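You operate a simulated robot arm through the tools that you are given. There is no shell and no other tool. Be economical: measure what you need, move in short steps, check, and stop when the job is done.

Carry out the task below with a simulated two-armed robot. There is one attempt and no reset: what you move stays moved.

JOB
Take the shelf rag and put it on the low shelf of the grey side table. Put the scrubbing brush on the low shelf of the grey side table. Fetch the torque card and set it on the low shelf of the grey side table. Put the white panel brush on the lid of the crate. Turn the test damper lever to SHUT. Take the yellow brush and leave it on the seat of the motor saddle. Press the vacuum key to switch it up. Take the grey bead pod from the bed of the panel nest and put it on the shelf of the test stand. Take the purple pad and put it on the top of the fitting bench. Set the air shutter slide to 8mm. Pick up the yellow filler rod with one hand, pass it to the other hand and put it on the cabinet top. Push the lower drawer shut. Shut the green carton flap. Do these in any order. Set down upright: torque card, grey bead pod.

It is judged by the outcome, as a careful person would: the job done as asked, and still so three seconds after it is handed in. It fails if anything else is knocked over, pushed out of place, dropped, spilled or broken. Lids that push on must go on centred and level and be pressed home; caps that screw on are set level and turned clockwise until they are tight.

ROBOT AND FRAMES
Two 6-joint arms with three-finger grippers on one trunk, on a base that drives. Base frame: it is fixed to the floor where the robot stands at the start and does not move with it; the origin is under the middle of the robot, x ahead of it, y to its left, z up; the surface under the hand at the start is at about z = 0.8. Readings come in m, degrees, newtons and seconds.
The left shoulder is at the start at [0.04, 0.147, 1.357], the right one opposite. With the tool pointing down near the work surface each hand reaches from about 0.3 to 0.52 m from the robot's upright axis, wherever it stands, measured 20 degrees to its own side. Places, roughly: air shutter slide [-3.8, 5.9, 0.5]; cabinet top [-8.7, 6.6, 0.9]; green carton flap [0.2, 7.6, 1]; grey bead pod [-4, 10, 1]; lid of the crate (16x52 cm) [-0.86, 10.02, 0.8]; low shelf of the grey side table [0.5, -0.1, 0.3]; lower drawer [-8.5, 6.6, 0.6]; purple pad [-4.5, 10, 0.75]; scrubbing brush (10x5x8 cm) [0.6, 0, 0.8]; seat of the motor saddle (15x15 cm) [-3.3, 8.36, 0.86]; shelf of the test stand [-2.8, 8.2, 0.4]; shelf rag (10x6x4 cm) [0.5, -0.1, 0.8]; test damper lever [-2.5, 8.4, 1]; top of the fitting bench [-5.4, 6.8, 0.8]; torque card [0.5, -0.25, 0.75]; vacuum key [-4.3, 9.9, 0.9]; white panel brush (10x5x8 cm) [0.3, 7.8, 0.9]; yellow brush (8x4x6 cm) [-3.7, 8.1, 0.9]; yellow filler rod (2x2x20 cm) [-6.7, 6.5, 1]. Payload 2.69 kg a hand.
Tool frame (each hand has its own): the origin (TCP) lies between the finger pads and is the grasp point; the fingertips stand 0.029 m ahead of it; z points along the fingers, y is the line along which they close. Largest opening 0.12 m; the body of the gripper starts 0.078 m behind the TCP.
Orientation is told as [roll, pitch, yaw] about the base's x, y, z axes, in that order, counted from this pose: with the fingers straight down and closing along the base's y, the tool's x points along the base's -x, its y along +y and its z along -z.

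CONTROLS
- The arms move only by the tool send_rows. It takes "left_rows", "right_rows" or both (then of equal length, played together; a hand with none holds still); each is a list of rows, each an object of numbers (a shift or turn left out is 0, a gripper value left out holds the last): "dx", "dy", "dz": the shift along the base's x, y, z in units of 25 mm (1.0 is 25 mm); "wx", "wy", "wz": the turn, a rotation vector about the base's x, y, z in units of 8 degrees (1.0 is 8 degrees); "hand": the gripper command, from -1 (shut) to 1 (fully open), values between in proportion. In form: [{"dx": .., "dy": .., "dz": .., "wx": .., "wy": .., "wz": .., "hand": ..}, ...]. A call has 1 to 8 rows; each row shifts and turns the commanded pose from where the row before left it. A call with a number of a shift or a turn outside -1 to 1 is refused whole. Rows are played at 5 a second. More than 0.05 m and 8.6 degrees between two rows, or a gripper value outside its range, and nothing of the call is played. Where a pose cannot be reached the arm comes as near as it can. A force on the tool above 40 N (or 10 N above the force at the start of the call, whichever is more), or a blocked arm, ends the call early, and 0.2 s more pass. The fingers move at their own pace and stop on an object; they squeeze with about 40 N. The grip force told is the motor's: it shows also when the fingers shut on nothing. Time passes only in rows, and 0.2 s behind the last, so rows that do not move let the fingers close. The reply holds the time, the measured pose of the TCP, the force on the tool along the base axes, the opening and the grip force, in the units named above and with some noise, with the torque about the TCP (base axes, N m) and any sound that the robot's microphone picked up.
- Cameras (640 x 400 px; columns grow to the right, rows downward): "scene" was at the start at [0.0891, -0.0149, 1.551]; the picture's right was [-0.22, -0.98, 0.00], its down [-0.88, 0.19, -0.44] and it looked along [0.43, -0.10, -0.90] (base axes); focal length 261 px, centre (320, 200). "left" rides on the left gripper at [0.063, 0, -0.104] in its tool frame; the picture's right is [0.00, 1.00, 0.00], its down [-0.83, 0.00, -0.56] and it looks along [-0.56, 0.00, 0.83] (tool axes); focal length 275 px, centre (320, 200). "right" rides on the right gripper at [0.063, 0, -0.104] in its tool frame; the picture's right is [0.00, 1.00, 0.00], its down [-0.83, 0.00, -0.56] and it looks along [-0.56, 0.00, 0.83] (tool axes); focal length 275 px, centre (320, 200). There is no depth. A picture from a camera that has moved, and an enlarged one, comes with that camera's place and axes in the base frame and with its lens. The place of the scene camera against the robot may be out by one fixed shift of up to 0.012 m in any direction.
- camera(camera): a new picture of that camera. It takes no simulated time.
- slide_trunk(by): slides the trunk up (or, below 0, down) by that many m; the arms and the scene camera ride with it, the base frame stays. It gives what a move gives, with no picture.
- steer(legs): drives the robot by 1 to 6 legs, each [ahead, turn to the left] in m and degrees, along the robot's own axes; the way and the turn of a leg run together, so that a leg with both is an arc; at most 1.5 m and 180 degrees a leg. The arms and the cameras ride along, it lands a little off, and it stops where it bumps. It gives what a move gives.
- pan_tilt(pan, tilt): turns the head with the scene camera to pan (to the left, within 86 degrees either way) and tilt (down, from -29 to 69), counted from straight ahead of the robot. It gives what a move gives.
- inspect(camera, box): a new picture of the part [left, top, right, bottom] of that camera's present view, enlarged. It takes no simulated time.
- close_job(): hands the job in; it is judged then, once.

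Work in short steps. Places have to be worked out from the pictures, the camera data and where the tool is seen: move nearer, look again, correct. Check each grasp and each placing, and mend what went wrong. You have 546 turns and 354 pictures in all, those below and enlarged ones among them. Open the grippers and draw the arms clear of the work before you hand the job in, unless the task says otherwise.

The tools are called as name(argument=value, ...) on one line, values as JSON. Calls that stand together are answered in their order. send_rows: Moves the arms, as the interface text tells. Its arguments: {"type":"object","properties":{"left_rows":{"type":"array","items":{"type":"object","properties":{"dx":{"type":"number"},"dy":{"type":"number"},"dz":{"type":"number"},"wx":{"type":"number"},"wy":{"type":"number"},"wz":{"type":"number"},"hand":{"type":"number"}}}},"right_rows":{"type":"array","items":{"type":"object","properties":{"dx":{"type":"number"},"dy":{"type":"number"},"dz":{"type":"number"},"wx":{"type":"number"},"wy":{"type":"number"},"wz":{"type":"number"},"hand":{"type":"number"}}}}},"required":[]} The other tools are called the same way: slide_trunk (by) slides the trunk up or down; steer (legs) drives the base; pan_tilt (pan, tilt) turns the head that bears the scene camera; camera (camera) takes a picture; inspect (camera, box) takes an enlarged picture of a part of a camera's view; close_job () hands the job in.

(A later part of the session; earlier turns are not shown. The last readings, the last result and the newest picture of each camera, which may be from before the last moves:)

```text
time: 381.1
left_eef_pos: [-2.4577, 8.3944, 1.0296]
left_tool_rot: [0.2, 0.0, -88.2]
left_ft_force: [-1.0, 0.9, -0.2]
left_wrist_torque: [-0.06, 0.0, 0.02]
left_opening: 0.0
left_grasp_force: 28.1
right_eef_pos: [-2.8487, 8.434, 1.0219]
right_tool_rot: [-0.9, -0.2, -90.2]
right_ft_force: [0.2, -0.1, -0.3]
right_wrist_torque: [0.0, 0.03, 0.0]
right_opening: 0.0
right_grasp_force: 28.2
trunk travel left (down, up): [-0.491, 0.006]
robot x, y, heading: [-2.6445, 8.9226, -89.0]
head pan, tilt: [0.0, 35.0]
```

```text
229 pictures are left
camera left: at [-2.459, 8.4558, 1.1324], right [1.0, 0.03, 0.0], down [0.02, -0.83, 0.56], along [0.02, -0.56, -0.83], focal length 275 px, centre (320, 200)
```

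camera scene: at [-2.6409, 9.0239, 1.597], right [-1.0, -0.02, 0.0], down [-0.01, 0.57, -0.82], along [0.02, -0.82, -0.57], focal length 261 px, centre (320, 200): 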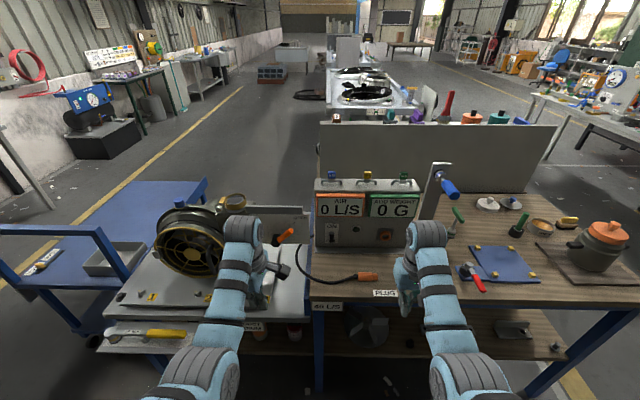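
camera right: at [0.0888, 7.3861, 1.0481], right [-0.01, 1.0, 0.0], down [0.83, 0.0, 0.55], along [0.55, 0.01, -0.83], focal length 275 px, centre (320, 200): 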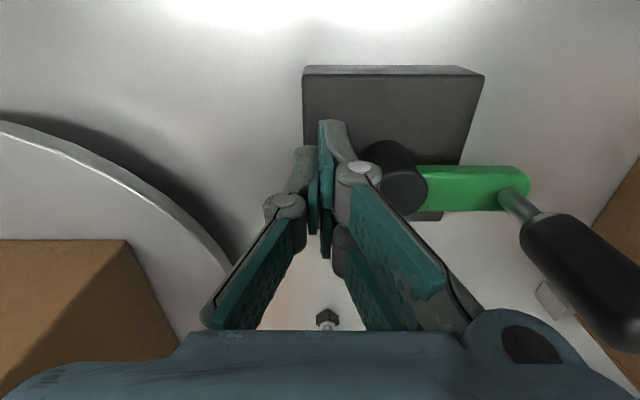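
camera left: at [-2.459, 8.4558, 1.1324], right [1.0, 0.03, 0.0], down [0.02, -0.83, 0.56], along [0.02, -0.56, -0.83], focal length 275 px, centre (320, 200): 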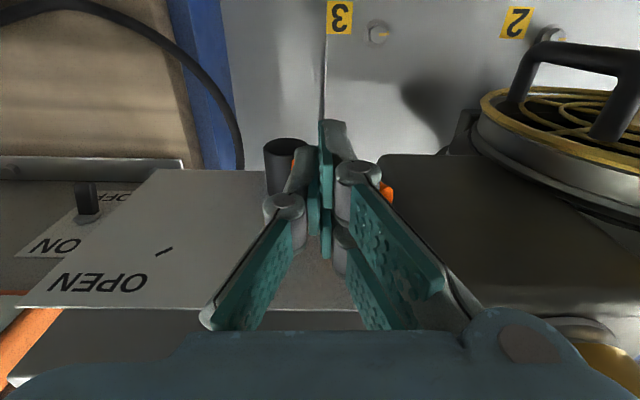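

Lever is now on the SHUT side. Raise the finger away to see its exact position.

send_rows(left_rows=[{"dx": -0.5, "dz": 0.3}, {"dx": -0.9, "dz": 0.9}, {"dx": -0.9, "dz": 0.5, "dy": 0.5}, {"dy": 0.9}, {"dy": 0.9}])

camera(camera="left")

inspect(camera="scene", box=[180, 180, 380, 305])

```text
time: 382.3
left_eef_pos: [-2.523, 8.428, 1.0539]
left_tool_rot: [0.3, 0.0, -88.2]
left_ft_force: [0.4, 0.7, 0.1]
left_wrist_torque: [-0.02, -0.01, 0.01]
left_opening: 0.0
left_grasp_force: 28.8
left hand out of reach, approached as far as the arm can: row 4, 5
right_eef_pos: [-2.8492, 8.4354, 1.0219]
right_tool_rot: [-0.9, -0.2, -90.2]
right_ft_force: [0.8, 0.0, 0.0]
right_wrist_torque: [0.01, 0.0, 0.02]
right_opening: 0.0001
right_grasp_force: 28.8
trunk travel left (down, up): [-0.491, 0.006]
robot x, y, heading: [-2.6457, 8.924, -88.8]
head pan, tilt: [0.0, 35.0]
```

```text
228 pictures are left
camera left: at [-2.5237, 8.489, 1.1568], right [1.0, 0.03, 0.0], down [0.02, -0.83, 0.56], along [0.02, -0.56, -0.83], focal length 275 px, centre (320, 200)
```

left: 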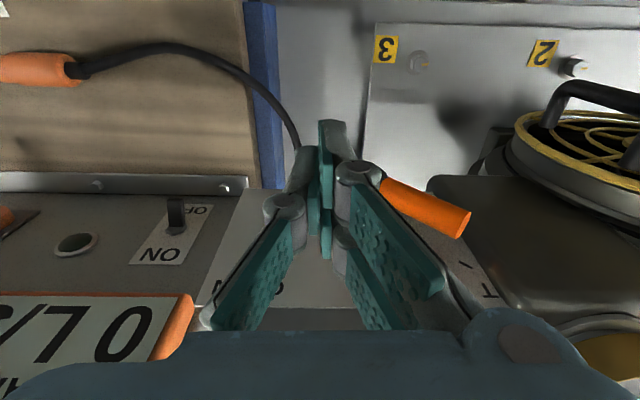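

```text
3.20 times, centred on (280, 242) of scene
camera zoom: at [-2.6366, 8.8137, 1.597], right [-1.0, -0.02, 0.0], down [-0.01, 0.57, -0.82], along [0.01, -0.82, -0.57], focal length 836 px, centre (448, 64)
```

zoom: 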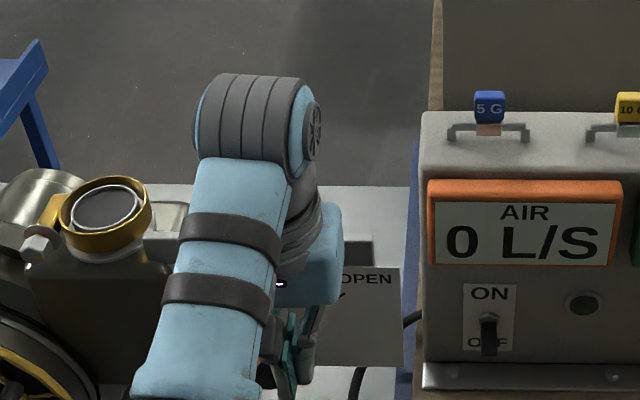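

Back up to view the lever against the marks.

steer(legs=[[-0.2, 0]])

send_rows(left_rows=[{"dx": -1}, {"dx": -1}, {"dx": -1}, {"dx": -0.5}])

inspect(camera="scene", box=[210, 170, 370, 270])

```text
time: 383.9
left_eef_pos: [-2.5259, 8.6246, 1.052]
left_tool_rot: [0.3, 0.3, -88.2]
left_ft_force: [-0.2, 0.0, -0.7]
left_wrist_torque: [0.04, 0.0, -0.01]
left_opening: 0.0
left_grasp_force: 28.4
right_eef_pos: [-2.852, 8.6315, 1.0208]
right_tool_rot: [-0.9, 0.0, -90.1]
right_ft_force: [-0.2, -0.9, -1.1]
right_wrist_torque: [0.03, 0.01, 0.01]
right_opening: 0.0001
right_grasp_force: 28.6
trunk travel left (down, up): [-0.491, 0.006]
robot x, y, heading: [-2.6509, 9.1272, -88.9]
head pan, tilt: [0.0, 35.0]
```

```text
time: 384.9
left_eef_pos: [-2.6071, 8.6248, 1.052]
left_tool_rot: [0.6, 0.0, -87.7]
left_ft_force: [0.3, 0.8, 0.9]
left_wrist_torque: [-0.01, 0.0, 0.01]
left_opening: 0.0001
left_grasp_force: 28.3
right_eef_pos: [-2.8514, 8.6364, 1.0228]
right_tool_rot: [-1.0, -0.3, -90.1]
right_ft_force: [-0.6, 0.1, 1.1]
right_wrist_torque: [0.0, -0.03, -0.03]
right_opening: 0.0001
right_grasp_force: 28.2
trunk travel left (down, up): [-0.491, 0.006]
robot x, y, heading: [-2.648, 9.1275, -89.0]
head pan, tilt: [0.0, 35.0]
```

```text
4.00 times, centred on (290, 220) of scene
camera zoom: at [-2.6402, 9.0153, 1.5971], right [-1.0, -0.02, 0.0], down [-0.01, 0.57, -0.82], along [0.02, -0.82, -0.57], focal length 1045 px, centre (440, 120)
```

zoom: 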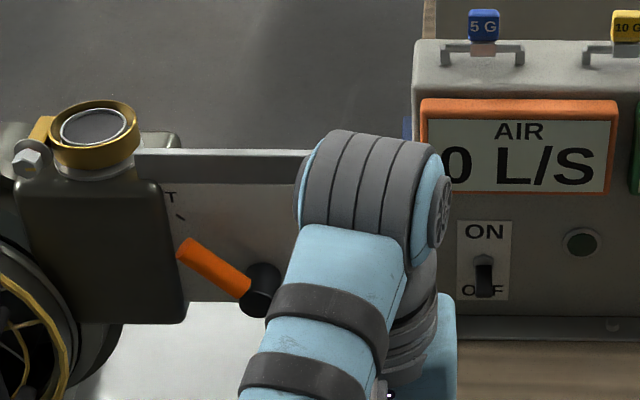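

The lever is aligned with SHUT. Next: yellow brush; drive west along the bench and look.

steer(legs=[[0, -90], [1.0, 0], [0, 90]])

camera(camera="scene")

```text
time: 397.7
left_eef_pos: [-3.5769, 8.5744, 1.0528]
left_tool_rot: [0.5, -0.1, -84.7]
left_ft_force: [0.8, -0.2, 0.8]
left_wrist_torque: [0.04, 0.01, 0.0]
left_opening: 0.0002
left_grasp_force: 28.4
right_eef_pos: [-3.8213, 8.5726, 1.0233]
right_tool_rot: [-1.0, -0.1, -87.1]
right_ft_force: [0.3, 0.0, 0.1]
right_wrist_torque: [-0.01, 0.04, -0.02]
right_opening: 0.0
right_grasp_force: 28.2
trunk travel left (down, up): [-0.491, 0.006]
robot x, y, heading: [-3.6473, 9.0685, -86.2]
head pan, tilt: [0.0, 35.0]
```

```text
225 pictures are left
camera scene: at [-3.6309, 8.9615, 1.597], right [-1.0, -0.07, 0.0], down [-0.04, 0.57, -0.82], along [0.06, -0.82, -0.57], focal length 261 px, centre (320, 200)
```

scene: 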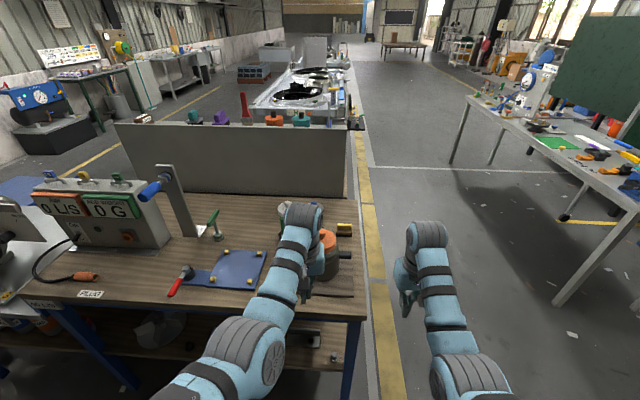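

Yellow brush at ≈(−3.67,8.13) near the bench's west end. Go around to the west end and face +x.

steer(legs=[[0, -90], [0.6, 0], [0, 86], [0.95, 0], [0, 90]])

pan_tilt(pan=0, tilt=40)

camera(camera="scene")

```text
time: 417.0
left_eef_pos: [-3.7485, 8.1177, 1.0534]
left_tool_rot: [0.6, -0.1, 2.6]
left_ft_force: [0.1, 0.9, 0.2]
left_wrist_torque: [-0.01, 0.03, 0.01]
left_opening: 0.0002
left_grasp_force: 28.5
right_eef_pos: [-3.7595, 7.8726, 1.0221]
right_tool_rot: [-0.9, -0.2, 0.2]
right_ft_force: [0.1, 0.7, 0.6]
right_wrist_torque: [-0.02, -0.02, 0.01]
right_opening: 0.0
right_grasp_force: 28.2
trunk travel left (down, up): [-0.491, 0.006]
robot x, y, heading: [-4.2496, 8.0686, 1.5]
head pan, tilt: [0.0, 35.0]
```

```text
time: 417.7
left_eef_pos: [-3.7493, 8.119, 1.0539]
left_tool_rot: [0.5, -0.2, 2.6]
left_ft_force: [0.0, 0.6, 0.9]
left_wrist_torque: [0.02, -0.01, 0.01]
left_opening: 0.0
left_grasp_force: 28.2
right_eef_pos: [-3.7604, 7.8717, 1.023]
right_tool_rot: [-0.9, -0.2, 0.2]
right_ft_force: [-0.4, 0.6, -0.3]
right_wrist_torque: [0.02, 0.0, 0.0]
right_opening: 0.0002
right_grasp_force: 28.5
trunk travel left (down, up): [-0.491, 0.006]
robot x, y, heading: [-4.2527, 8.0698, 1.2]
head pan, tilt: [0.0, 40.0]
```

```text
224 pictures are left
camera scene: at [-4.136, 8.0724, 1.5895], right [0.02, -1.0, 0.0], down [-0.64, -0.01, -0.77], along [0.77, 0.02, -0.64], focal length 261 px, centre (320, 200)
```

scene: 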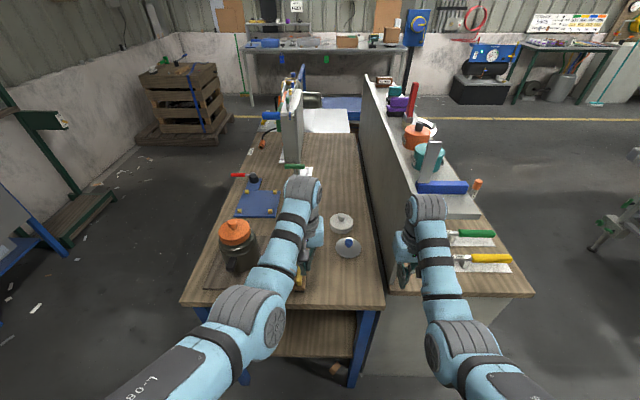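

camera(camera="left")

```text
223 pictures are left
camera left: at [-3.8104, 8.1143, 1.1566], right [-0.04, 1.0, 0.01], down [0.83, 0.03, 0.56], along [0.56, 0.03, -0.83], focal length 275 px, centre (320, 200)
```

left: 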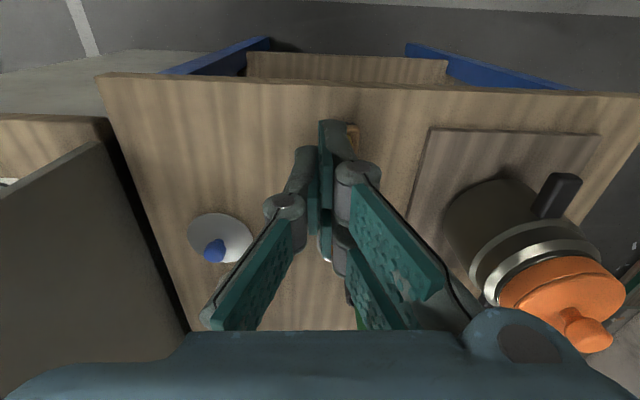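

Open the left gripper to see the brush below.

send_rows(left_rows=[{"hand": 1}, {}, {}, {}])

camera(camera="left")

```text
time: 418.7
left_eef_pos: [-3.7491, 8.118, 1.054]
left_tool_rot: [0.6, -0.2, 2.8]
left_ft_force: [0.3, 0.3, -0.4]
left_wrist_torque: [0.0, 0.02, -0.04]
left_opening: 0.1199
left_grasp_force: 0.0
right_eef_pos: [-3.7599, 7.873, 1.0242]
right_tool_rot: [-0.9, -0.2, 0.1]
right_ft_force: [0.2, -0.7, -1.1]
right_wrist_torque: [0.02, -0.02, -0.03]
right_opening: 0.0
right_grasp_force: 28.3
trunk travel left (down, up): [-0.491, 0.006]
robot x, y, heading: [-4.2473, 8.0715, 1.3]
head pan, tilt: [0.0, 40.0]
```

```text
222 pictures are left
camera left: at [-3.8105, 8.1142, 1.1566], right [-0.04, 1.0, 0.01], down [0.83, 0.03, 0.56], along [0.56, 0.03, -0.83], focal length 275 px, centre (320, 200)
```

left: 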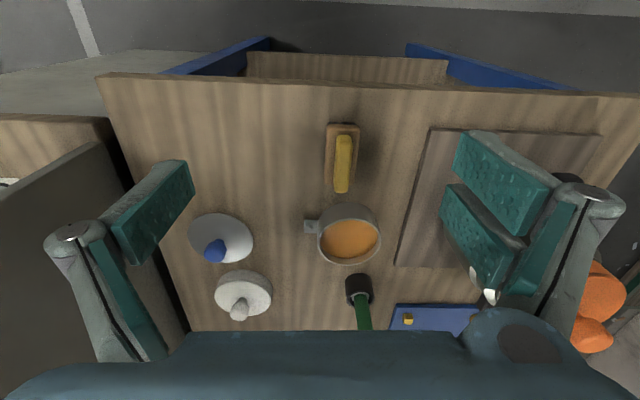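

Brush handle at ≈(−3.682,8.147). Drive 8 cm, align and descend.

steer(legs=[[0.08, 0]])

send_rows(left_rows=[{"dx": -0.4, "dy": 0.8, "dz": -0.5}, {"dy": 0.3, "dz": -1}, {"dz": -1}, {"dz": -1}, {"dz": -1}])

camera(camera="left")

```text
time: 419.6
left_eef_pos: [-3.7068, 8.1246, 1.0569]
left_tool_rot: [0.5, -0.8, 2.7]
left_ft_force: [1.0, 0.5, -0.2]
left_wrist_torque: [0.01, 0.0, -0.02]
left_opening: 0.12
left_grasp_force: 0.1
right_eef_pos: [-3.7276, 7.877, 1.0289]
right_tool_rot: [-1.1, 1.0, -0.1]
right_ft_force: [-34.5, 9.0, 12.1]
right_wrist_torque: [-1.23, -4.84, 0.12]
right_opening: 0.0
right_grasp_force: 28.7
trunk travel left (down, up): [-0.491, 0.006]
robot x, y, heading: [-4.1984, 8.0725, 1.3]
head pan, tilt: [0.0, 40.0]
stopped in leg 1: the force on the tool passed its limit at 299 N (the readings are from after the stop); the commanded pose is now the measured one
```

```text
time: 420.8
left_eef_pos: [-3.7172, 8.1506, 0.9457]
left_tool_rot: [0.4, -0.8, 2.7]
left_ft_force: [0.1, -0.4, -0.2]
left_wrist_torque: [-0.02, -0.01, 0.0]
left_opening: 0.1197
left_grasp_force: 0.1
right_eef_pos: [-3.726, 7.8766, 1.0288]
right_tool_rot: [-1.1, 0.9, -0.1]
right_ft_force: [-37.7, 8.4, 4.0]
right_wrist_torque: [-1.12, -4.86, 0.12]
right_opening: 0.0
right_grasp_force: 28.7
trunk travel left (down, up): [-0.491, 0.006]
robot x, y, heading: [-4.2014, 8.0718, 1.5]
head pan, tilt: [0.0, 40.0]
```

```text
221 pictures are left
camera left: at [-3.7806, 8.1452, 1.047], right [-0.04, 1.0, 0.01], down [0.82, 0.03, 0.57], along [0.57, 0.03, -0.82], focal length 275 px, centre (320, 200)
```

left: 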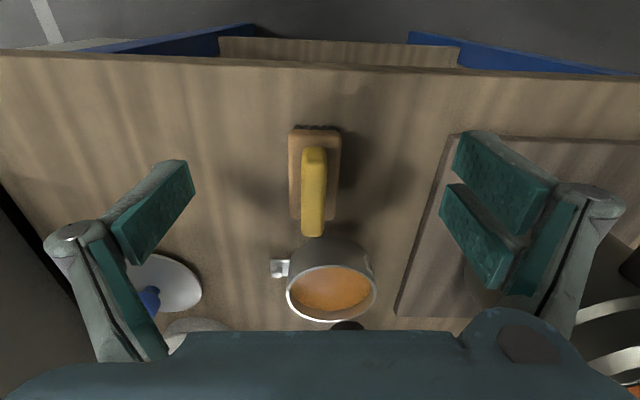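

The right hand hit the ledge behind the partition. Pull it back and up, then check that nothing there moved.

send_rows(right_rows=[{"dx": -0.8}, {"dx": -0.8}])

camera(camera="scene")

camera(camera="right")

```text
time: 421.4
left_eef_pos: [-3.7171, 8.1502, 0.9436]
left_tool_rot: [0.6, -0.8, 2.7]
left_ft_force: [1.3, 0.2, 0.1]
left_wrist_torque: [0.02, 0.04, 0.0]
left_opening: 0.1202
left_grasp_force: 0.0
right_eef_pos: [-3.7265, 7.8742, 1.0279]
right_tool_rot: [-1.1, 0.9, -0.1]
right_ft_force: [-39.7, 8.5, 0.9]
right_wrist_torque: [-1.12, -4.94, 0.06]
right_opening: 0.0
right_grasp_force: 28.7
right hand out of reach, approached as far as the arm can: row 1, 2
trunk travel left (down, up): [-0.491, 0.006]
robot x, y, heading: [-4.2005, 8.0742, 1.3]
head pan, tilt: [0.0, 40.0]
```

```text
220 pictures are left
camera scene: at [-4.1014, 8.0774, 1.5904], right [0.02, -1.0, 0.0], down [-0.63, -0.02, -0.77], along [0.77, 0.02, -0.64], focal length 261 px, centre (320, 200)
```

scene: 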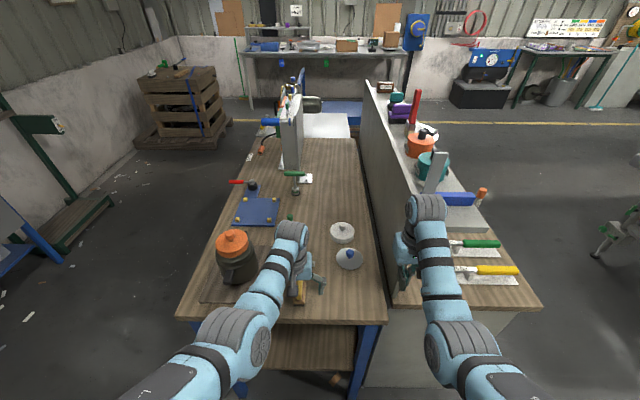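

```text
219 pictures are left
camera right: at [-3.7862, 7.8779, 1.1335], right [0.0, 1.0, -0.02], down [0.84, 0.01, 0.54], along [0.54, -0.01, -0.84], focal length 275 px, centre (320, 200)
```

right: 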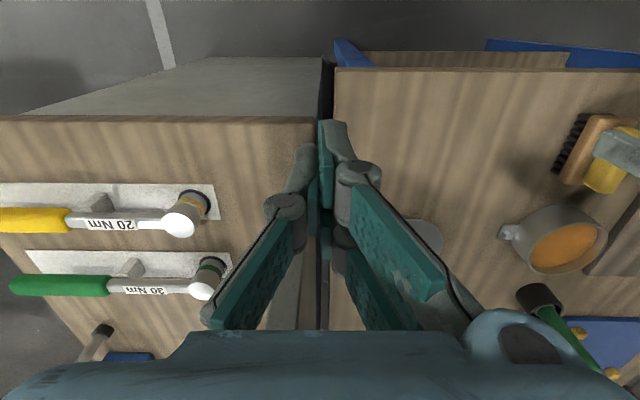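

The right hand presses against the partition's end and can't fold further at this height; lower it a bit while drawing back.

send_rows(right_rows=[{"dz": -0.8, "dx": -0.8}, {"dz": -0.8, "dx": -0.8}, {"dx": -0.5}, {}])

```text
time: 421.7
left_eef_pos: [-3.718, 8.1499, 0.9458]
left_tool_rot: [0.5, -0.8, 2.7]
left_ft_force: [-1.0, -0.4, 0.1]
left_wrist_torque: [-0.02, -0.01, -0.01]
left_opening: 0.1199
left_grasp_force: 0.0
right_eef_pos: [-3.726, 7.8745, 1.0274]
right_tool_rot: [-1.0, 0.4, -0.1]
right_ft_force: [-31.5, 6.6, 11.6]
right_wrist_torque: [-0.92, -4.59, 0.09]
right_opening: 0.0
right_grasp_force: 28.4
right hand out of reach, approached as far as the arm can: row 1
trunk travel left (down, up): [-0.491, 0.006]
robot x, y, heading: [-4.2013, 8.0747, 1.3]
head pan, tilt: [0.0, 40.0]
stopped in row 1 (right hand): the force on the tool passed its limit at 54 N (the readings are from after the stop); the commanded pose is now the measured one
```

Back the base up 5 cm to relieve it.

steer(legs=[[-0.06, 0]])

send_rows(right_rows=[{"dz": -0.8, "dx": -0.6, "dy": -0.5}, {"dz": -0.8, "dx": -0.8, "dy": -0.5}, {"dx": -0.8, "dy": -0.5}, {"dx": -0.5, "dy": -0.5}])

camera(camera="right")

```text
time: 422.7
left_eef_pos: [-3.7613, 8.1471, 0.9359]
left_tool_rot: [0.7, 0.2, 2.6]
left_ft_force: [0.9, 0.6, 0.0]
left_wrist_torque: [0.0, 0.11, 0.01]
left_opening: 0.12
left_grasp_force: 0.0
right_eef_pos: [-3.7658, 7.8731, 1.0171]
right_tool_rot: [-0.8, 1.5, -0.1]
right_ft_force: [0.8, 0.9, -0.1]
right_wrist_torque: [-0.02, 0.13, 0.0]
right_opening: 0.0002
right_grasp_force: 28.4
trunk travel left (down, up): [-0.491, 0.006]
robot x, y, heading: [-4.2598, 8.0703, 1.4]
head pan, tilt: [0.0, 40.0]
```

```text
time: 423.7
left_eef_pos: [-3.7689, 8.1452, 0.9418]
left_tool_rot: [0.7, -0.3, 2.7]
left_ft_force: [-1.8, -0.4, 0.2]
left_wrist_torque: [0.04, -0.05, -0.02]
left_opening: 0.1201
left_grasp_force: 0.1
right_eef_pos: [-3.8359, 7.8217, 0.9691]
right_tool_rot: [-0.9, 0.8, -0.1]
right_ft_force: [-0.1, 0.4, 0.1]
right_wrist_torque: [0.03, -0.02, 0.0]
right_opening: 0.0001
right_grasp_force: 28.6
right hand out of reach, approached as far as the arm can: row 3, 4
trunk travel left (down, up): [-0.491, 0.006]
robot x, y, heading: [-4.2628, 8.0723, 1.3]
head pan, tilt: [0.0, 40.0]
```

```text
218 pictures are left
camera right: at [-3.8962, 7.8229, 1.0742], right [0.0, 1.0, -0.01], down [0.84, 0.01, 0.54], along [0.54, -0.01, -0.84], focal length 275 px, centre (320, 200)
```

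right: 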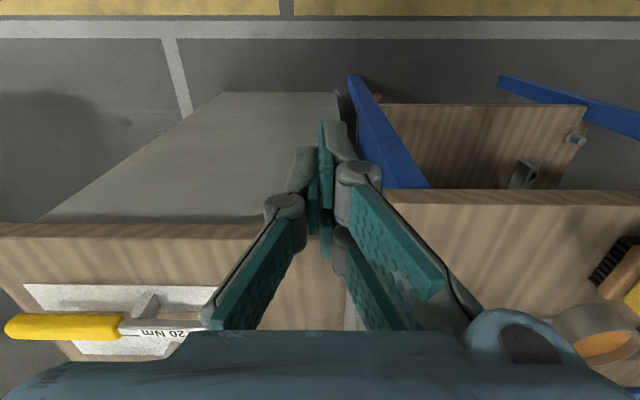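

Right hand is clear now (y 7.82). Drive forward 8 cm again.

steer(legs=[[0.085, 0]])

camera(camera="left")

```text
time: 424.8
left_eef_pos: [-3.6937, 8.1466, 0.9463]
left_tool_rot: [0.6, -1.1, 2.7]
left_ft_force: [-0.3, -0.6, -0.7]
left_wrist_torque: [0.03, -0.02, 0.0]
left_opening: 0.12
left_grasp_force: 0.0
right_eef_pos: [-3.7633, 7.8225, 0.9744]
right_tool_rot: [-0.9, 0.2, 0.0]
right_ft_force: [0.5, 0.0, 0.0]
right_wrist_torque: [0.06, -0.02, 0.03]
right_opening: 0.0
right_grasp_force: 28.8
trunk travel left (down, up): [-0.491, 0.006]
robot x, y, heading: [-4.1746, 8.0702, 1.6]
head pan, tilt: [0.0, 40.0]
```

```text
217 pictures are left
camera left: at [-3.7591, 8.1426, 1.0487], right [-0.04, 1.0, 0.01], down [0.82, 0.03, 0.57], along [0.57, 0.03, -0.82], focal length 275 px, centre (320, 200)
```

left: 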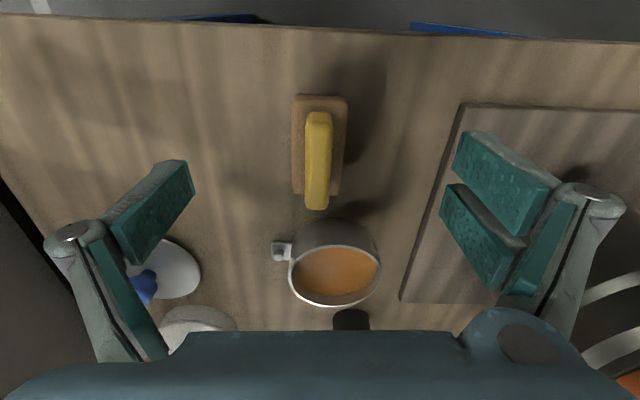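

Descend and grip the brush.

send_rows(left_rows=[{"dx": 0.4, "dz": -0.8, "hand": 0.5}, {"dz": -0.8}, {"dz": -0.8}, {"dz": -0.6}, {}])

send_rows(left_rows=[{"hand": 0}, {"hand": -0.6}, {"hand": -1}, {}, {}])

camera(camera="left")

```text
time: 425.9
left_eef_pos: [-3.6966, 8.1589, 0.8777]
left_tool_rot: [0.5, -0.4, 2.7]
left_ft_force: [0.2, 0.2, 0.0]
left_wrist_torque: [0.0, -0.06, -0.02]
left_opening: 0.0901
left_grasp_force: 0.1
left hand out of reach, approached as far as the arm can: row 2, 3, 4
right_eef_pos: [-3.753, 7.823, 0.9693]
right_tool_rot: [-1.0, 0.7, -0.1]
right_ft_force: [0.7, 0.3, -0.8]
right_wrist_torque: [0.0, 0.01, -0.04]
right_opening: 0.0
right_grasp_force: 28.4
trunk travel left (down, up): [-0.491, 0.006]
robot x, y, heading: [-4.1744, 8.0756, 1.3]
head pan, tilt: [0.0, 40.0]
```

```text
time: 427.1
left_eef_pos: [-3.6969, 8.158, 0.8787]
left_tool_rot: [0.7, -0.4, 2.7]
left_ft_force: [3.0, -4.4, 11.4]
left_wrist_torque: [-0.3, -0.08, 0.04]
left_opening: 0.0344
left_grasp_force: 39.3
right_eef_pos: [-3.7546, 7.8224, 0.9691]
right_tool_rot: [-0.8, 0.8, -0.2]
right_ft_force: [0.6, 0.5, -0.5]
right_wrist_torque: [-0.02, 0.0, 0.02]
right_opening: 0.0
right_grasp_force: 28.7
trunk travel left (down, up): [-0.491, 0.006]
robot x, y, heading: [-4.1773, 8.0721, 1.1]
head pan, tilt: [0.0, 40.0]
```

```text
216 pictures are left
camera left: at [-3.7597, 8.1537, 0.9813], right [-0.04, 1.0, 0.01], down [0.83, 0.03, 0.56], along [0.56, 0.03, -0.83], focal length 275 px, centre (320, 200)
```

left: 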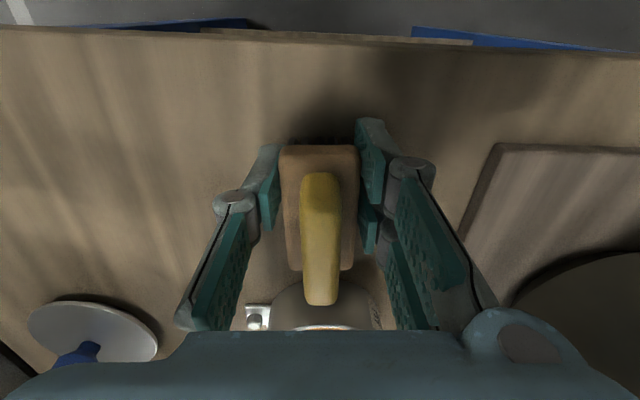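

Gripped. Lift and back out, then go round to the north side for the saddle seat.

send_rows(left_rows=[{"dz": 0.6}, {"dz": 1}, {"dz": 1}, {"dz": 1}, {"dz": 0.8}])

steer(legs=[[-0.3, 0], [0, 88], [0.9, 0], [0, -88]])

camera(camera="scene")

camera(camera="left")

```text
time: 428.4
left_eef_pos: [-3.699, 8.1589, 0.9874]
left_tool_rot: [0.7, -0.3, 2.7]
left_ft_force: [-0.6, 0.4, -0.6]
left_wrist_torque: [0.02, 0.0, 0.01]
left_opening: 0.0345
left_grasp_force: 39.9
right_eef_pos: [-3.7527, 7.8227, 0.9688]
right_tool_rot: [-0.9, 0.7, -0.1]
right_ft_force: [-0.5, -0.2, -1.0]
right_wrist_torque: [0.01, 0.0, -0.03]
right_opening: 0.0
right_grasp_force: 28.2
trunk travel left (down, up): [-0.491, 0.006]
robot x, y, heading: [-4.1704, 8.0753, 1.4]
head pan, tilt: [0.0, 40.0]
```

```text
time: 442.2
left_eef_pos: [-3.9811, 9.059, 0.9877]
left_tool_rot: [0.6, -0.2, 3.1]
left_ft_force: [0.5, -0.2, -0.4]
left_wrist_torque: [-0.01, 0.07, -0.04]
left_opening: 0.0343
left_grasp_force: 39.9
right_eef_pos: [-4.0337, 8.7233, 0.9693]
right_tool_rot: [-0.9, 0.8, 0.3]
right_ft_force: [-0.8, 0.2, -0.3]
right_wrist_torque: [-0.01, 0.03, -0.01]
right_opening: 0.0
right_grasp_force: 28.2
trunk travel left (down, up): [-0.491, 0.006]
robot x, y, heading: [-4.4598, 8.9717, 1.7]
head pan, tilt: [0.0, 40.0]
```

```text
215 pictures are left
camera scene: at [-4.3453, 8.972, 1.5894], right [0.03, -1.0, 0.0], down [-0.64, -0.02, -0.77], along [0.77, 0.02, -0.64], focal length 261 px, centre (320, 200)
```

scene: 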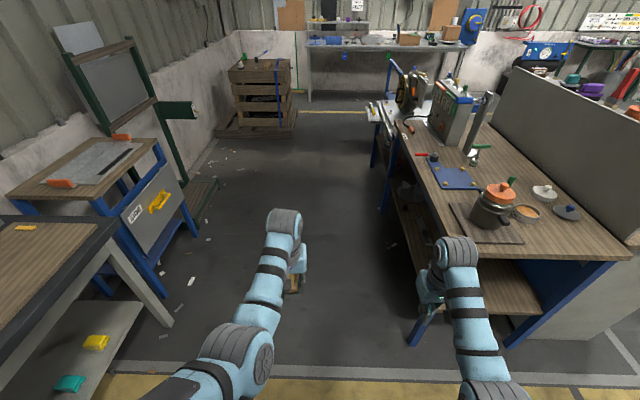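

```text
214 pictures are left
camera left: at [-4.0437, 9.0536, 1.0898], right [-0.05, 1.0, 0.01], down [0.83, 0.03, 0.56], along [0.56, 0.04, -0.83], focal length 275 px, centre (320, 200)
```

left: 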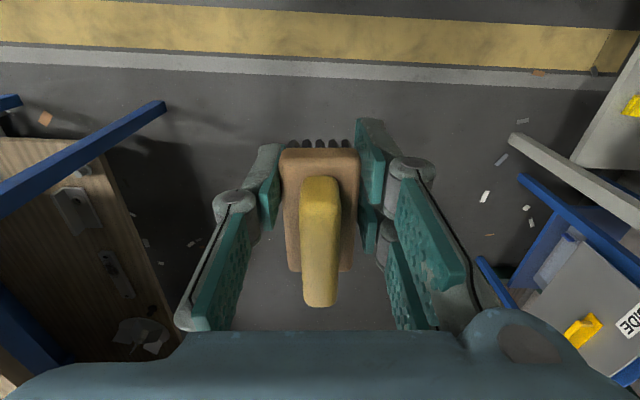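

steer(legs=[[0, 6], [0.98, 0], [0, -98]])

camera(camera="scene")

```text
time: 452.0
left_eef_pos: [-3.3755, 8.6301, 0.9873]
left_tool_rot: [0.7, -0.3, -86.1]
left_ft_force: [-0.3, 0.5, -0.9]
left_wrist_torque: [0.08, -0.01, 0.03]
left_opening: 0.0342
left_grasp_force: 39.9
right_eef_pos: [-3.7121, 8.6787, 0.9696]
right_tool_rot: [-0.9, 0.8, -88.8]
right_ft_force: [0.9, 0.1, 0.5]
right_wrist_torque: [-0.02, -0.01, 0.0]
right_opening: 0.0
right_grasp_force: 28.5
trunk travel left (down, up): [-0.491, 0.006]
robot x, y, heading: [-3.4695, 9.1064, -87.7]
head pan, tilt: [0.0, 40.0]
```

```text
213 pictures are left
camera scene: at [-3.4573, 8.9992, 1.5894], right [-1.0, -0.04, 0.0], down [-0.03, 0.64, -0.77], along [0.03, -0.77, -0.64], focal length 261 px, centre (320, 200)
```

scene: 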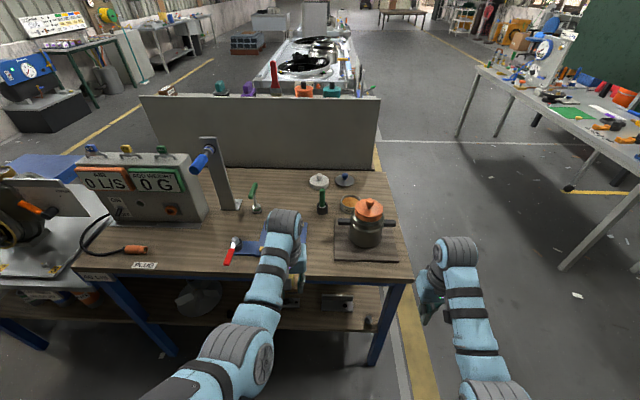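

steer(legs=[[0.2, 0]])

camera(camera="left")

inspect(camera="scene", box=[190, 180, 430, 330])

```text
time: 453.5
left_eef_pos: [-3.3645, 8.4371, 0.9895]
left_tool_rot: [0.7, -0.6, -86.0]
left_ft_force: [0.2, 0.3, -1.1]
left_wrist_torque: [-0.02, 0.02, 0.0]
left_opening: 0.0346
left_grasp_force: 39.9
right_eef_pos: [-3.7026, 8.4853, 0.9716]
right_tool_rot: [-0.9, 0.6, -88.9]
right_ft_force: [0.2, -0.2, -0.3]
right_wrist_torque: [-0.02, -0.02, -0.02]
right_opening: 0.0
right_grasp_force: 28.4
trunk travel left (down, up): [-0.491, 0.006]
robot x, y, heading: [-3.4603, 8.9106, -87.5]
head pan, tilt: [0.0, 40.0]
```

```text
212 pictures are left
camera left: at [-3.3697, 8.5006, 1.0914], right [1.0, 0.07, 0.01], down [0.05, -0.82, 0.56], along [0.05, -0.56, -0.83], focal length 275 px, centre (320, 200)
```

left: 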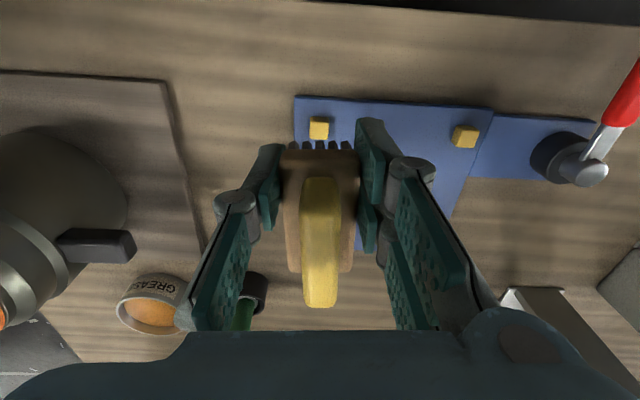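

```text
2.67 times, centred on (310, 255) of scene
camera zoom: at [-3.4491, 8.8093, 1.5899], right [-1.0, -0.04, 0.0], down [-0.03, 0.64, -0.77], along [0.03, -0.77, -0.64], focal length 696 px, centre (347, 53)
```

zoom: 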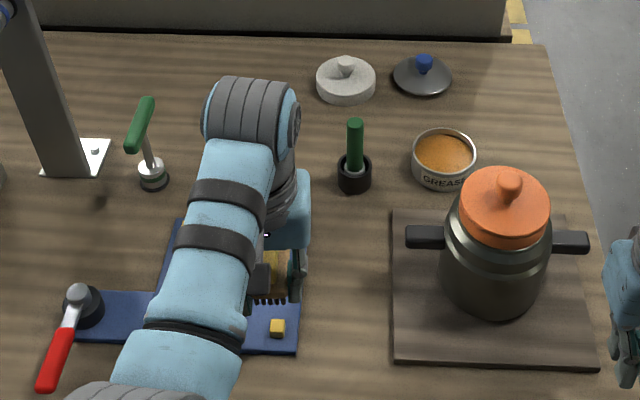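

The seat spans x −3.38…−3.22, y 8.28…8.445. Drive 6 cm and shift the hand over its centre.

steer(legs=[[0.06, 0]])

send_rows(left_rows=[{"dx": 0.6, "wz": -0.3}, {"dx": 0.6}, {"dx": 0.6, "dz": -0.5}, {"dx": 0.4, "dz": -0.8}])

camera(camera="left")

```text
time: 454.5
left_eef_pos: [-3.3635, 8.3837, 0.9908]
left_tool_rot: [0.6, -0.8, -86.1]
left_ft_force: [0.3, 0.0, 0.1]
left_wrist_torque: [-0.05, -0.07, 0.0]
left_opening: 0.0343
left_grasp_force: 39.8
right_eef_pos: [-3.7011, 8.4311, 0.9746]
right_tool_rot: [-0.9, 0.2, -89.0]
right_ft_force: [0.4, 0.6, -0.3]
right_wrist_torque: [-0.03, -0.01, 0.0]
right_opening: 0.0002
right_grasp_force: 28.6
trunk travel left (down, up): [-0.491, 0.006]
robot x, y, heading: [-3.4576, 8.8491, -87.3]
head pan, tilt: [0.0, 40.0]
```

```text
time: 455.5
left_eef_pos: [-3.3077, 8.3739, 0.9546]
left_tool_rot: [0.6, -0.1, -88.5]
left_ft_force: [0.9, 0.0, -1.5]
left_wrist_torque: [0.0, -0.01, 0.01]
left_opening: 0.0345
left_grasp_force: 40.7
right_eef_pos: [-3.6994, 8.4215, 0.9699]
right_tool_rot: [-0.9, 0.8, -88.8]
right_ft_force: [-0.1, -0.3, 0.0]
right_wrist_torque: [0.02, -0.01, 0.03]
right_opening: 0.0
right_grasp_force: 28.3
trunk travel left (down, up): [-0.491, 0.006]
robot x, y, heading: [-3.4592, 8.8486, -87.5]
head pan, tilt: [0.0, 40.0]
```

```text
210 pictures are left
camera left: at [-3.3095, 8.4366, 1.0574], right [1.0, 0.02, 0.01], down [0.01, -0.83, 0.56], along [0.02, -0.56, -0.83], focal length 275 px, centre (320, 200)
```

left: 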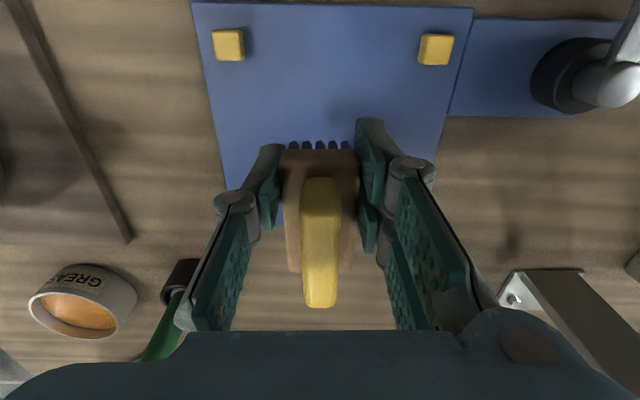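

Seat centre is (−3.305,8.373); brush centre is 2.4 cm ahead of TCP. Adjust +23 mm in y and lower to contact.

send_rows(left_rows=[{"dy": 0.9}, {"dz": -0.6}, {"dz": -0.4}, {"dz": -0.3}, {"dz": -0.2}])

send_rows(left_rows=[{"dz": -0.15}, {"dz": -0.15}, {"dz": -0.15}, {"dz": -0.15}])

```text
time: 456.7
left_eef_pos: [-3.3097, 8.3984, 0.9175]
left_tool_rot: [0.6, -0.3, -88.6]
left_ft_force: [0.6, -0.2, -0.6]
left_wrist_torque: [0.04, -0.01, 0.01]
left_opening: 0.0343
left_grasp_force: 39.7
right_eef_pos: [-3.7011, 8.4241, 0.9697]
right_tool_rot: [-0.9, 0.8, -88.9]
right_ft_force: [0.4, 0.9, 0.6]
right_wrist_torque: [-0.02, 0.03, 0.02]
right_opening: 0.0002
right_grasp_force: 28.7
trunk travel left (down, up): [-0.491, 0.006]
robot x, y, heading: [-3.4613, 8.8475, -87.3]
head pan, tilt: [0.0, 40.0]
```

```text
time: 457.7
left_eef_pos: [-3.3085, 8.3983, 0.9016]
left_tool_rot: [0.7, -0.3, -88.6]
left_ft_force: [-0.6, 0.3, -0.3]
left_wrist_torque: [0.0, -0.01, -0.01]
left_opening: 0.0344
left_grasp_force: 39.5
right_eef_pos: [-3.6992, 8.4237, 0.97]
right_tool_rot: [-1.0, 0.7, -88.9]
right_ft_force: [-0.4, -0.1, 0.1]
right_wrist_torque: [0.01, -0.01, -0.06]
right_opening: 0.0
right_grasp_force: 28.8
trunk travel left (down, up): [-0.491, 0.006]
robot x, y, heading: [-3.4575, 8.8502, -87.4]
head pan, tilt: [0.0, 40.0]
```

send_rows(left_rows=[{"dz": -0.12}, {"dz": -0.12}, {"dz": -0.12}, {"dz": -0.12}, {}])

camera(camera="left")

```text
time: 458.9
left_eef_pos: [-3.3085, 8.399, 0.89]
left_tool_rot: [0.6, -0.3, -88.5]
left_ft_force: [0.8, 0.2, -1.0]
left_wrist_torque: [0.02, 0.02, -0.01]
left_opening: 0.0343
left_grasp_force: 40.3
right_eef_pos: [-3.7002, 8.4235, 0.9704]
right_tool_rot: [-0.9, 0.7, -88.9]
right_ft_force: [0.1, -0.1, 1.1]
right_wrist_torque: [0.01, 0.01, 0.03]
right_opening: 0.0001
right_grasp_force: 28.7
trunk travel left (down, up): [-0.491, 0.006]
robot x, y, heading: [-3.4547, 8.8516, -87.6]
head pan, tilt: [0.0, 40.0]
```

```text
209 pictures are left
camera left: at [-3.3097, 8.4607, 0.9922], right [1.0, 0.02, 0.01], down [0.01, -0.83, 0.56], along [0.02, -0.56, -0.83], focal length 275 px, centre (320, 200)
```

left: 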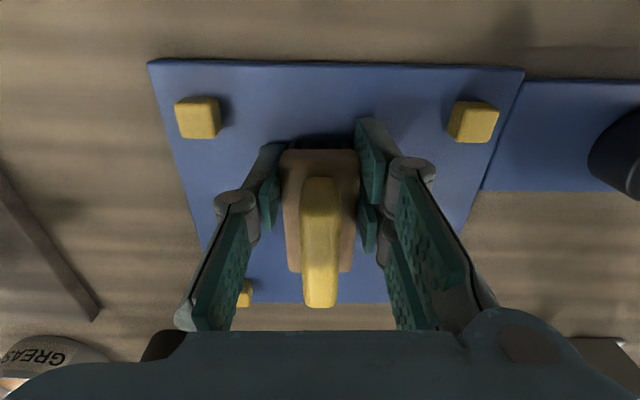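

send_rows(left_rows=[{"dz": -0.12}, {"dz": -0.12}, {"dz": -0.12}, {"dz": -0.12}, {}])

```text
time: 459.5
left_eef_pos: [-3.308, 8.3979, 0.8886]
left_tool_rot: [0.6, -1.0, -88.4]
left_ft_force: [1.1, 9.0, 18.9]
left_wrist_torque: [0.53, 0.25, -0.13]
left_opening: 0.0341
left_grasp_force: 39.6
right_eef_pos: [-3.6988, 8.4259, 0.9717]
right_tool_rot: [-0.9, 0.5, -88.8]
right_ft_force: [-0.1, -0.5, 0.7]
right_wrist_torque: [0.0, 0.02, 0.01]
right_opening: 0.0003
right_grasp_force: 28.4
trunk travel left (down, up): [-0.491, 0.006]
robot x, y, heading: [-3.4592, 8.8514, -87.6]
head pan, tilt: [0.0, 40.0]
stopped in row 3 (left hand): the force on the tool passed its limit at 44 N (the readings are from after the stop); the commanded pose is now the measured one
```

Seated. Release and rise.

send_rows(left_rows=[{"hand": -0.2}, {"hand": 0.3}, {}, {"dz": 0.5}, {"dz": 1}, {"dz": 1}, {"dz": 1}])

camera(camera="left")

```text
time: 461.1
left_eef_pos: [-3.3099, 8.3955, 0.9747]
left_tool_rot: [0.7, -0.6, -88.4]
left_ft_force: [-0.2, -0.6, -0.5]
left_wrist_torque: [0.0, -0.04, 0.03]
left_opening: 0.078
left_grasp_force: 0.1
right_eef_pos: [-3.6988, 8.4232, 0.9695]
right_tool_rot: [-0.9, 0.7, -88.8]
right_ft_force: [0.0, 0.1, -0.1]
right_wrist_torque: [0.0, -0.02, 0.02]
right_opening: 0.0
right_grasp_force: 28.6
trunk travel left (down, up): [-0.491, 0.006]
robot x, y, heading: [-3.4582, 8.8515, -87.5]
head pan, tilt: [0.0, 40.0]
```

```text
208 pictures are left
camera left: at [-3.3116, 8.4585, 1.0767], right [1.0, 0.02, 0.01], down [0.01, -0.82, 0.57], along [0.02, -0.57, -0.82], focal length 275 px, centre (320, 200)
```

left: 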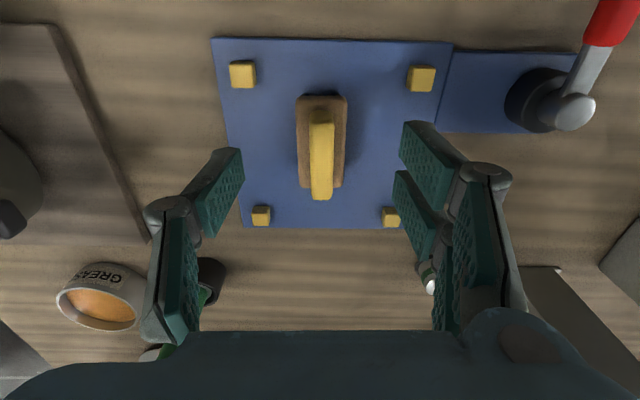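

Yellow brush placed. Next the north bench (panel nest, vacuum key, purple pad): drive over and face it.

steer(legs=[[-0.25, 0], [0, -90], [0.75, 0], [0, -92]])

pan_tilt(pan=0, tilt=35)

camera(camera="scene")

```text
time: 474.4
left_eef_pos: [-4.3434, 9.5444, 0.975]
left_tool_rot: [0.5, -0.8, 88.5]
left_ft_force: [-0.2, 0.3, -0.1]
left_wrist_torque: [0.01, -0.02, -0.01]
left_opening: 0.0781
left_grasp_force: 0.1
right_eef_pos: [-3.9536, 9.4965, 0.9717]
right_tool_rot: [-1.0, 0.6, 88.2]
right_ft_force: [-0.5, -0.5, 0.1]
right_wrist_torque: [0.0, 0.0, -0.02]
right_opening: 0.0
right_grasp_force: 28.5
trunk travel left (down, up): [-0.491, 0.006]
robot x, y, heading: [-4.2169, 9.0816, 89.2]
head pan, tilt: [0.0, 40.0]
```

```text
time: 475.0
left_eef_pos: [-4.3423, 9.5446, 0.9753]
left_tool_rot: [0.7, -0.8, 88.5]
left_ft_force: [0.1, 0.1, 0.2]
left_wrist_torque: [-0.01, 0.01, 0.01]
left_opening: 0.0778
left_grasp_force: 0.1
right_eef_pos: [-3.9533, 9.4959, 0.9704]
right_tool_rot: [-0.9, 0.7, 88.0]
right_ft_force: [0.3, 0.2, 0.0]
right_wrist_torque: [-0.01, -0.01, 0.0]
right_opening: 0.0001
right_grasp_force: 28.1
trunk travel left (down, up): [-0.491, 0.006]
robot x, y, heading: [-4.2184, 9.0829, 89.6]
head pan, tilt: [0.0, 35.0]
```

```text
207 pictures are left
camera scene: at [-4.2091, 9.1889, 1.597], right [1.0, -0.01, 0.0], down [0.0, -0.57, -0.82], along [0.01, 0.82, -0.57], focal length 261 px, centre (320, 200)
```

scene: 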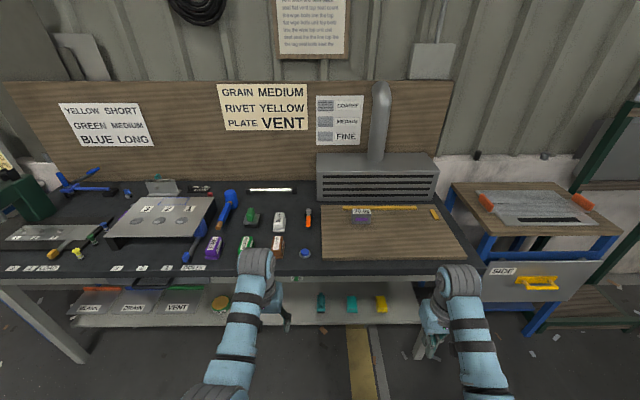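

inspect(camera="scene", box=[0, 150, 240, 300])

inspect(camera="scene", box=[160, 160, 400, 310])

inspect(camera="scene", box=[310, 150, 470, 250])

```text
2.67 times, centred on (120, 225) of scene
camera zoom: at [-4.2091, 9.1889, 1.597], right [1.0, -0.01, 0.0], down [0.0, -0.57, -0.82], along [0.01, 0.82, -0.57], focal length 696 px, centre (853, 133)
```

zoom: 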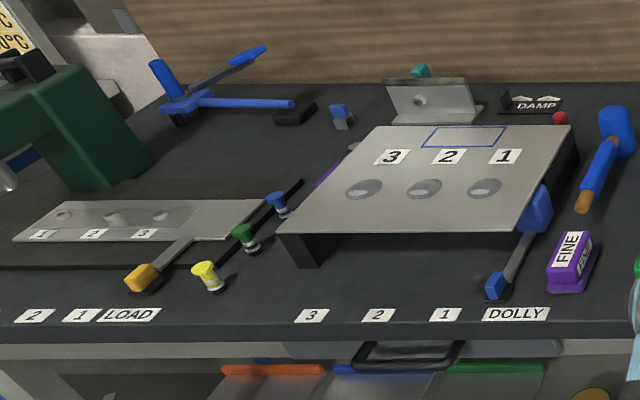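

```text
2.67 times, centred on (280, 235) of scene
camera zoom: at [-4.2091, 9.1889, 1.597], right [1.0, -0.01, 0.0], down [0.0, -0.57, -0.82], along [0.01, 0.82, -0.57], focal length 696 px, centre (427, 107)
```

zoom: 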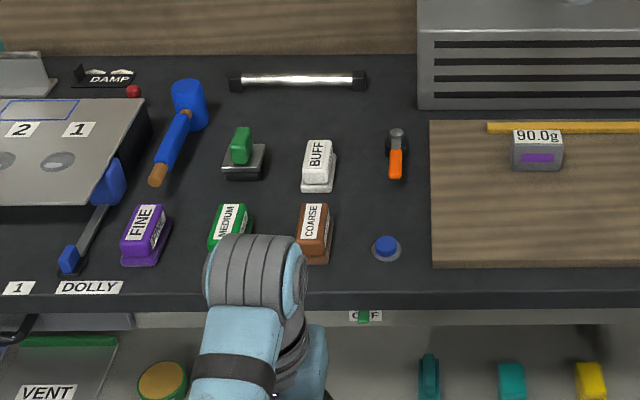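

```text
4.00 times, centred on (390, 200) of scene
camera zoom: at [-4.2091, 9.1889, 1.597], right [1.0, -0.01, 0.0], down [0.0, -0.57, -0.82], along [0.01, 0.82, -0.57], focal length 1045 px, centre (40, 200)
```

zoom: 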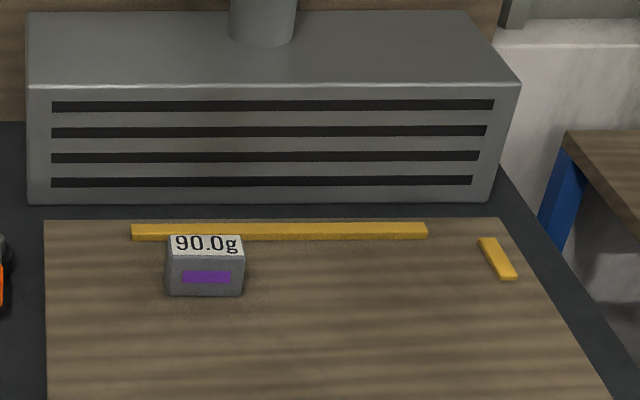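

Pod = grey cube at ≈(−4.02,10.07); purple pad at ≈(−4.60,9.90). The vacuum key is around (−4.27,9.85): look closer after moving the left hand aside.

send_rows(left_rows=[{"dx": -1}, {"dx": -1}, {"dx": -1}, {"dx": -1}])

pan_tilt(pan=5, tilt=45)

inspect(camera="scene", box=[260, 130, 420, 230])

```text
time: 476.0
left_eef_pos: [-4.4436, 9.5446, 0.9736]
left_tool_rot: [0.6, -0.8, 88.6]
left_ft_force: [-0.5, -0.7, -0.1]
left_wrist_torque: [-0.03, 0.01, -0.01]
left_opening: 0.0778
left_grasp_force: 0.1
right_eef_pos: [-3.9541, 9.4963, 0.9712]
right_tool_rot: [-0.9, 0.7, 88.1]
right_ft_force: [0.7, -0.3, -0.3]
right_wrist_torque: [0.0, 0.01, 0.0]
right_opening: 0.0001
right_grasp_force: 28.5
trunk travel left (down, up): [-0.491, 0.006]
robot x, y, heading: [-4.2192, 9.0822, 89.3]
head pan, tilt: [0.0, 35.0]
```

```text
time: 476.8
left_eef_pos: [-4.4426, 9.5439, 0.9746]
left_tool_rot: [0.6, -0.8, 88.5]
left_ft_force: [0.0, -0.2, 0.7]
left_wrist_torque: [-0.01, 0.01, -0.02]
left_opening: 0.078
left_grasp_force: 0.2
right_eef_pos: [-3.9555, 9.4952, 0.9701]
right_tool_rot: [-0.9, 0.7, 88.1]
right_ft_force: [-0.6, 0.2, 0.7]
right_wrist_torque: [0.0, -0.03, -0.01]
right_opening: 0.0
right_grasp_force: 28.9
trunk travel left (down, up): [-0.491, 0.006]
robot x, y, heading: [-4.2155, 9.0799, 89.2]
head pan, tilt: [5.0, 45.0]
```

```text
4.00 times, centred on (340, 180) of scene
camera zoom: at [-4.2166, 9.1819, 1.5822], right [1.0, 0.08, 0.0], down [0.06, -0.7, -0.71], along [-0.06, 0.71, -0.71], focal length 1045 px, centre (240, 280)
```

zoom: 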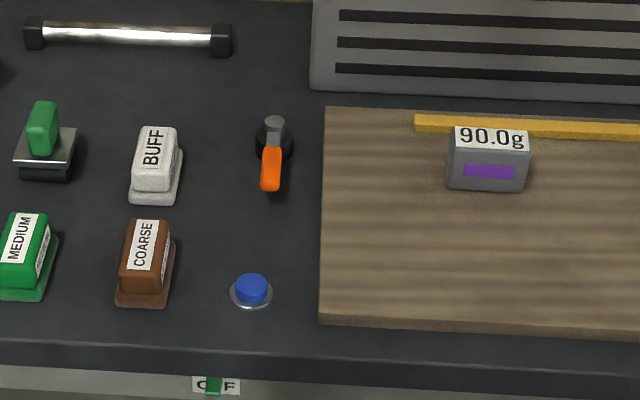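

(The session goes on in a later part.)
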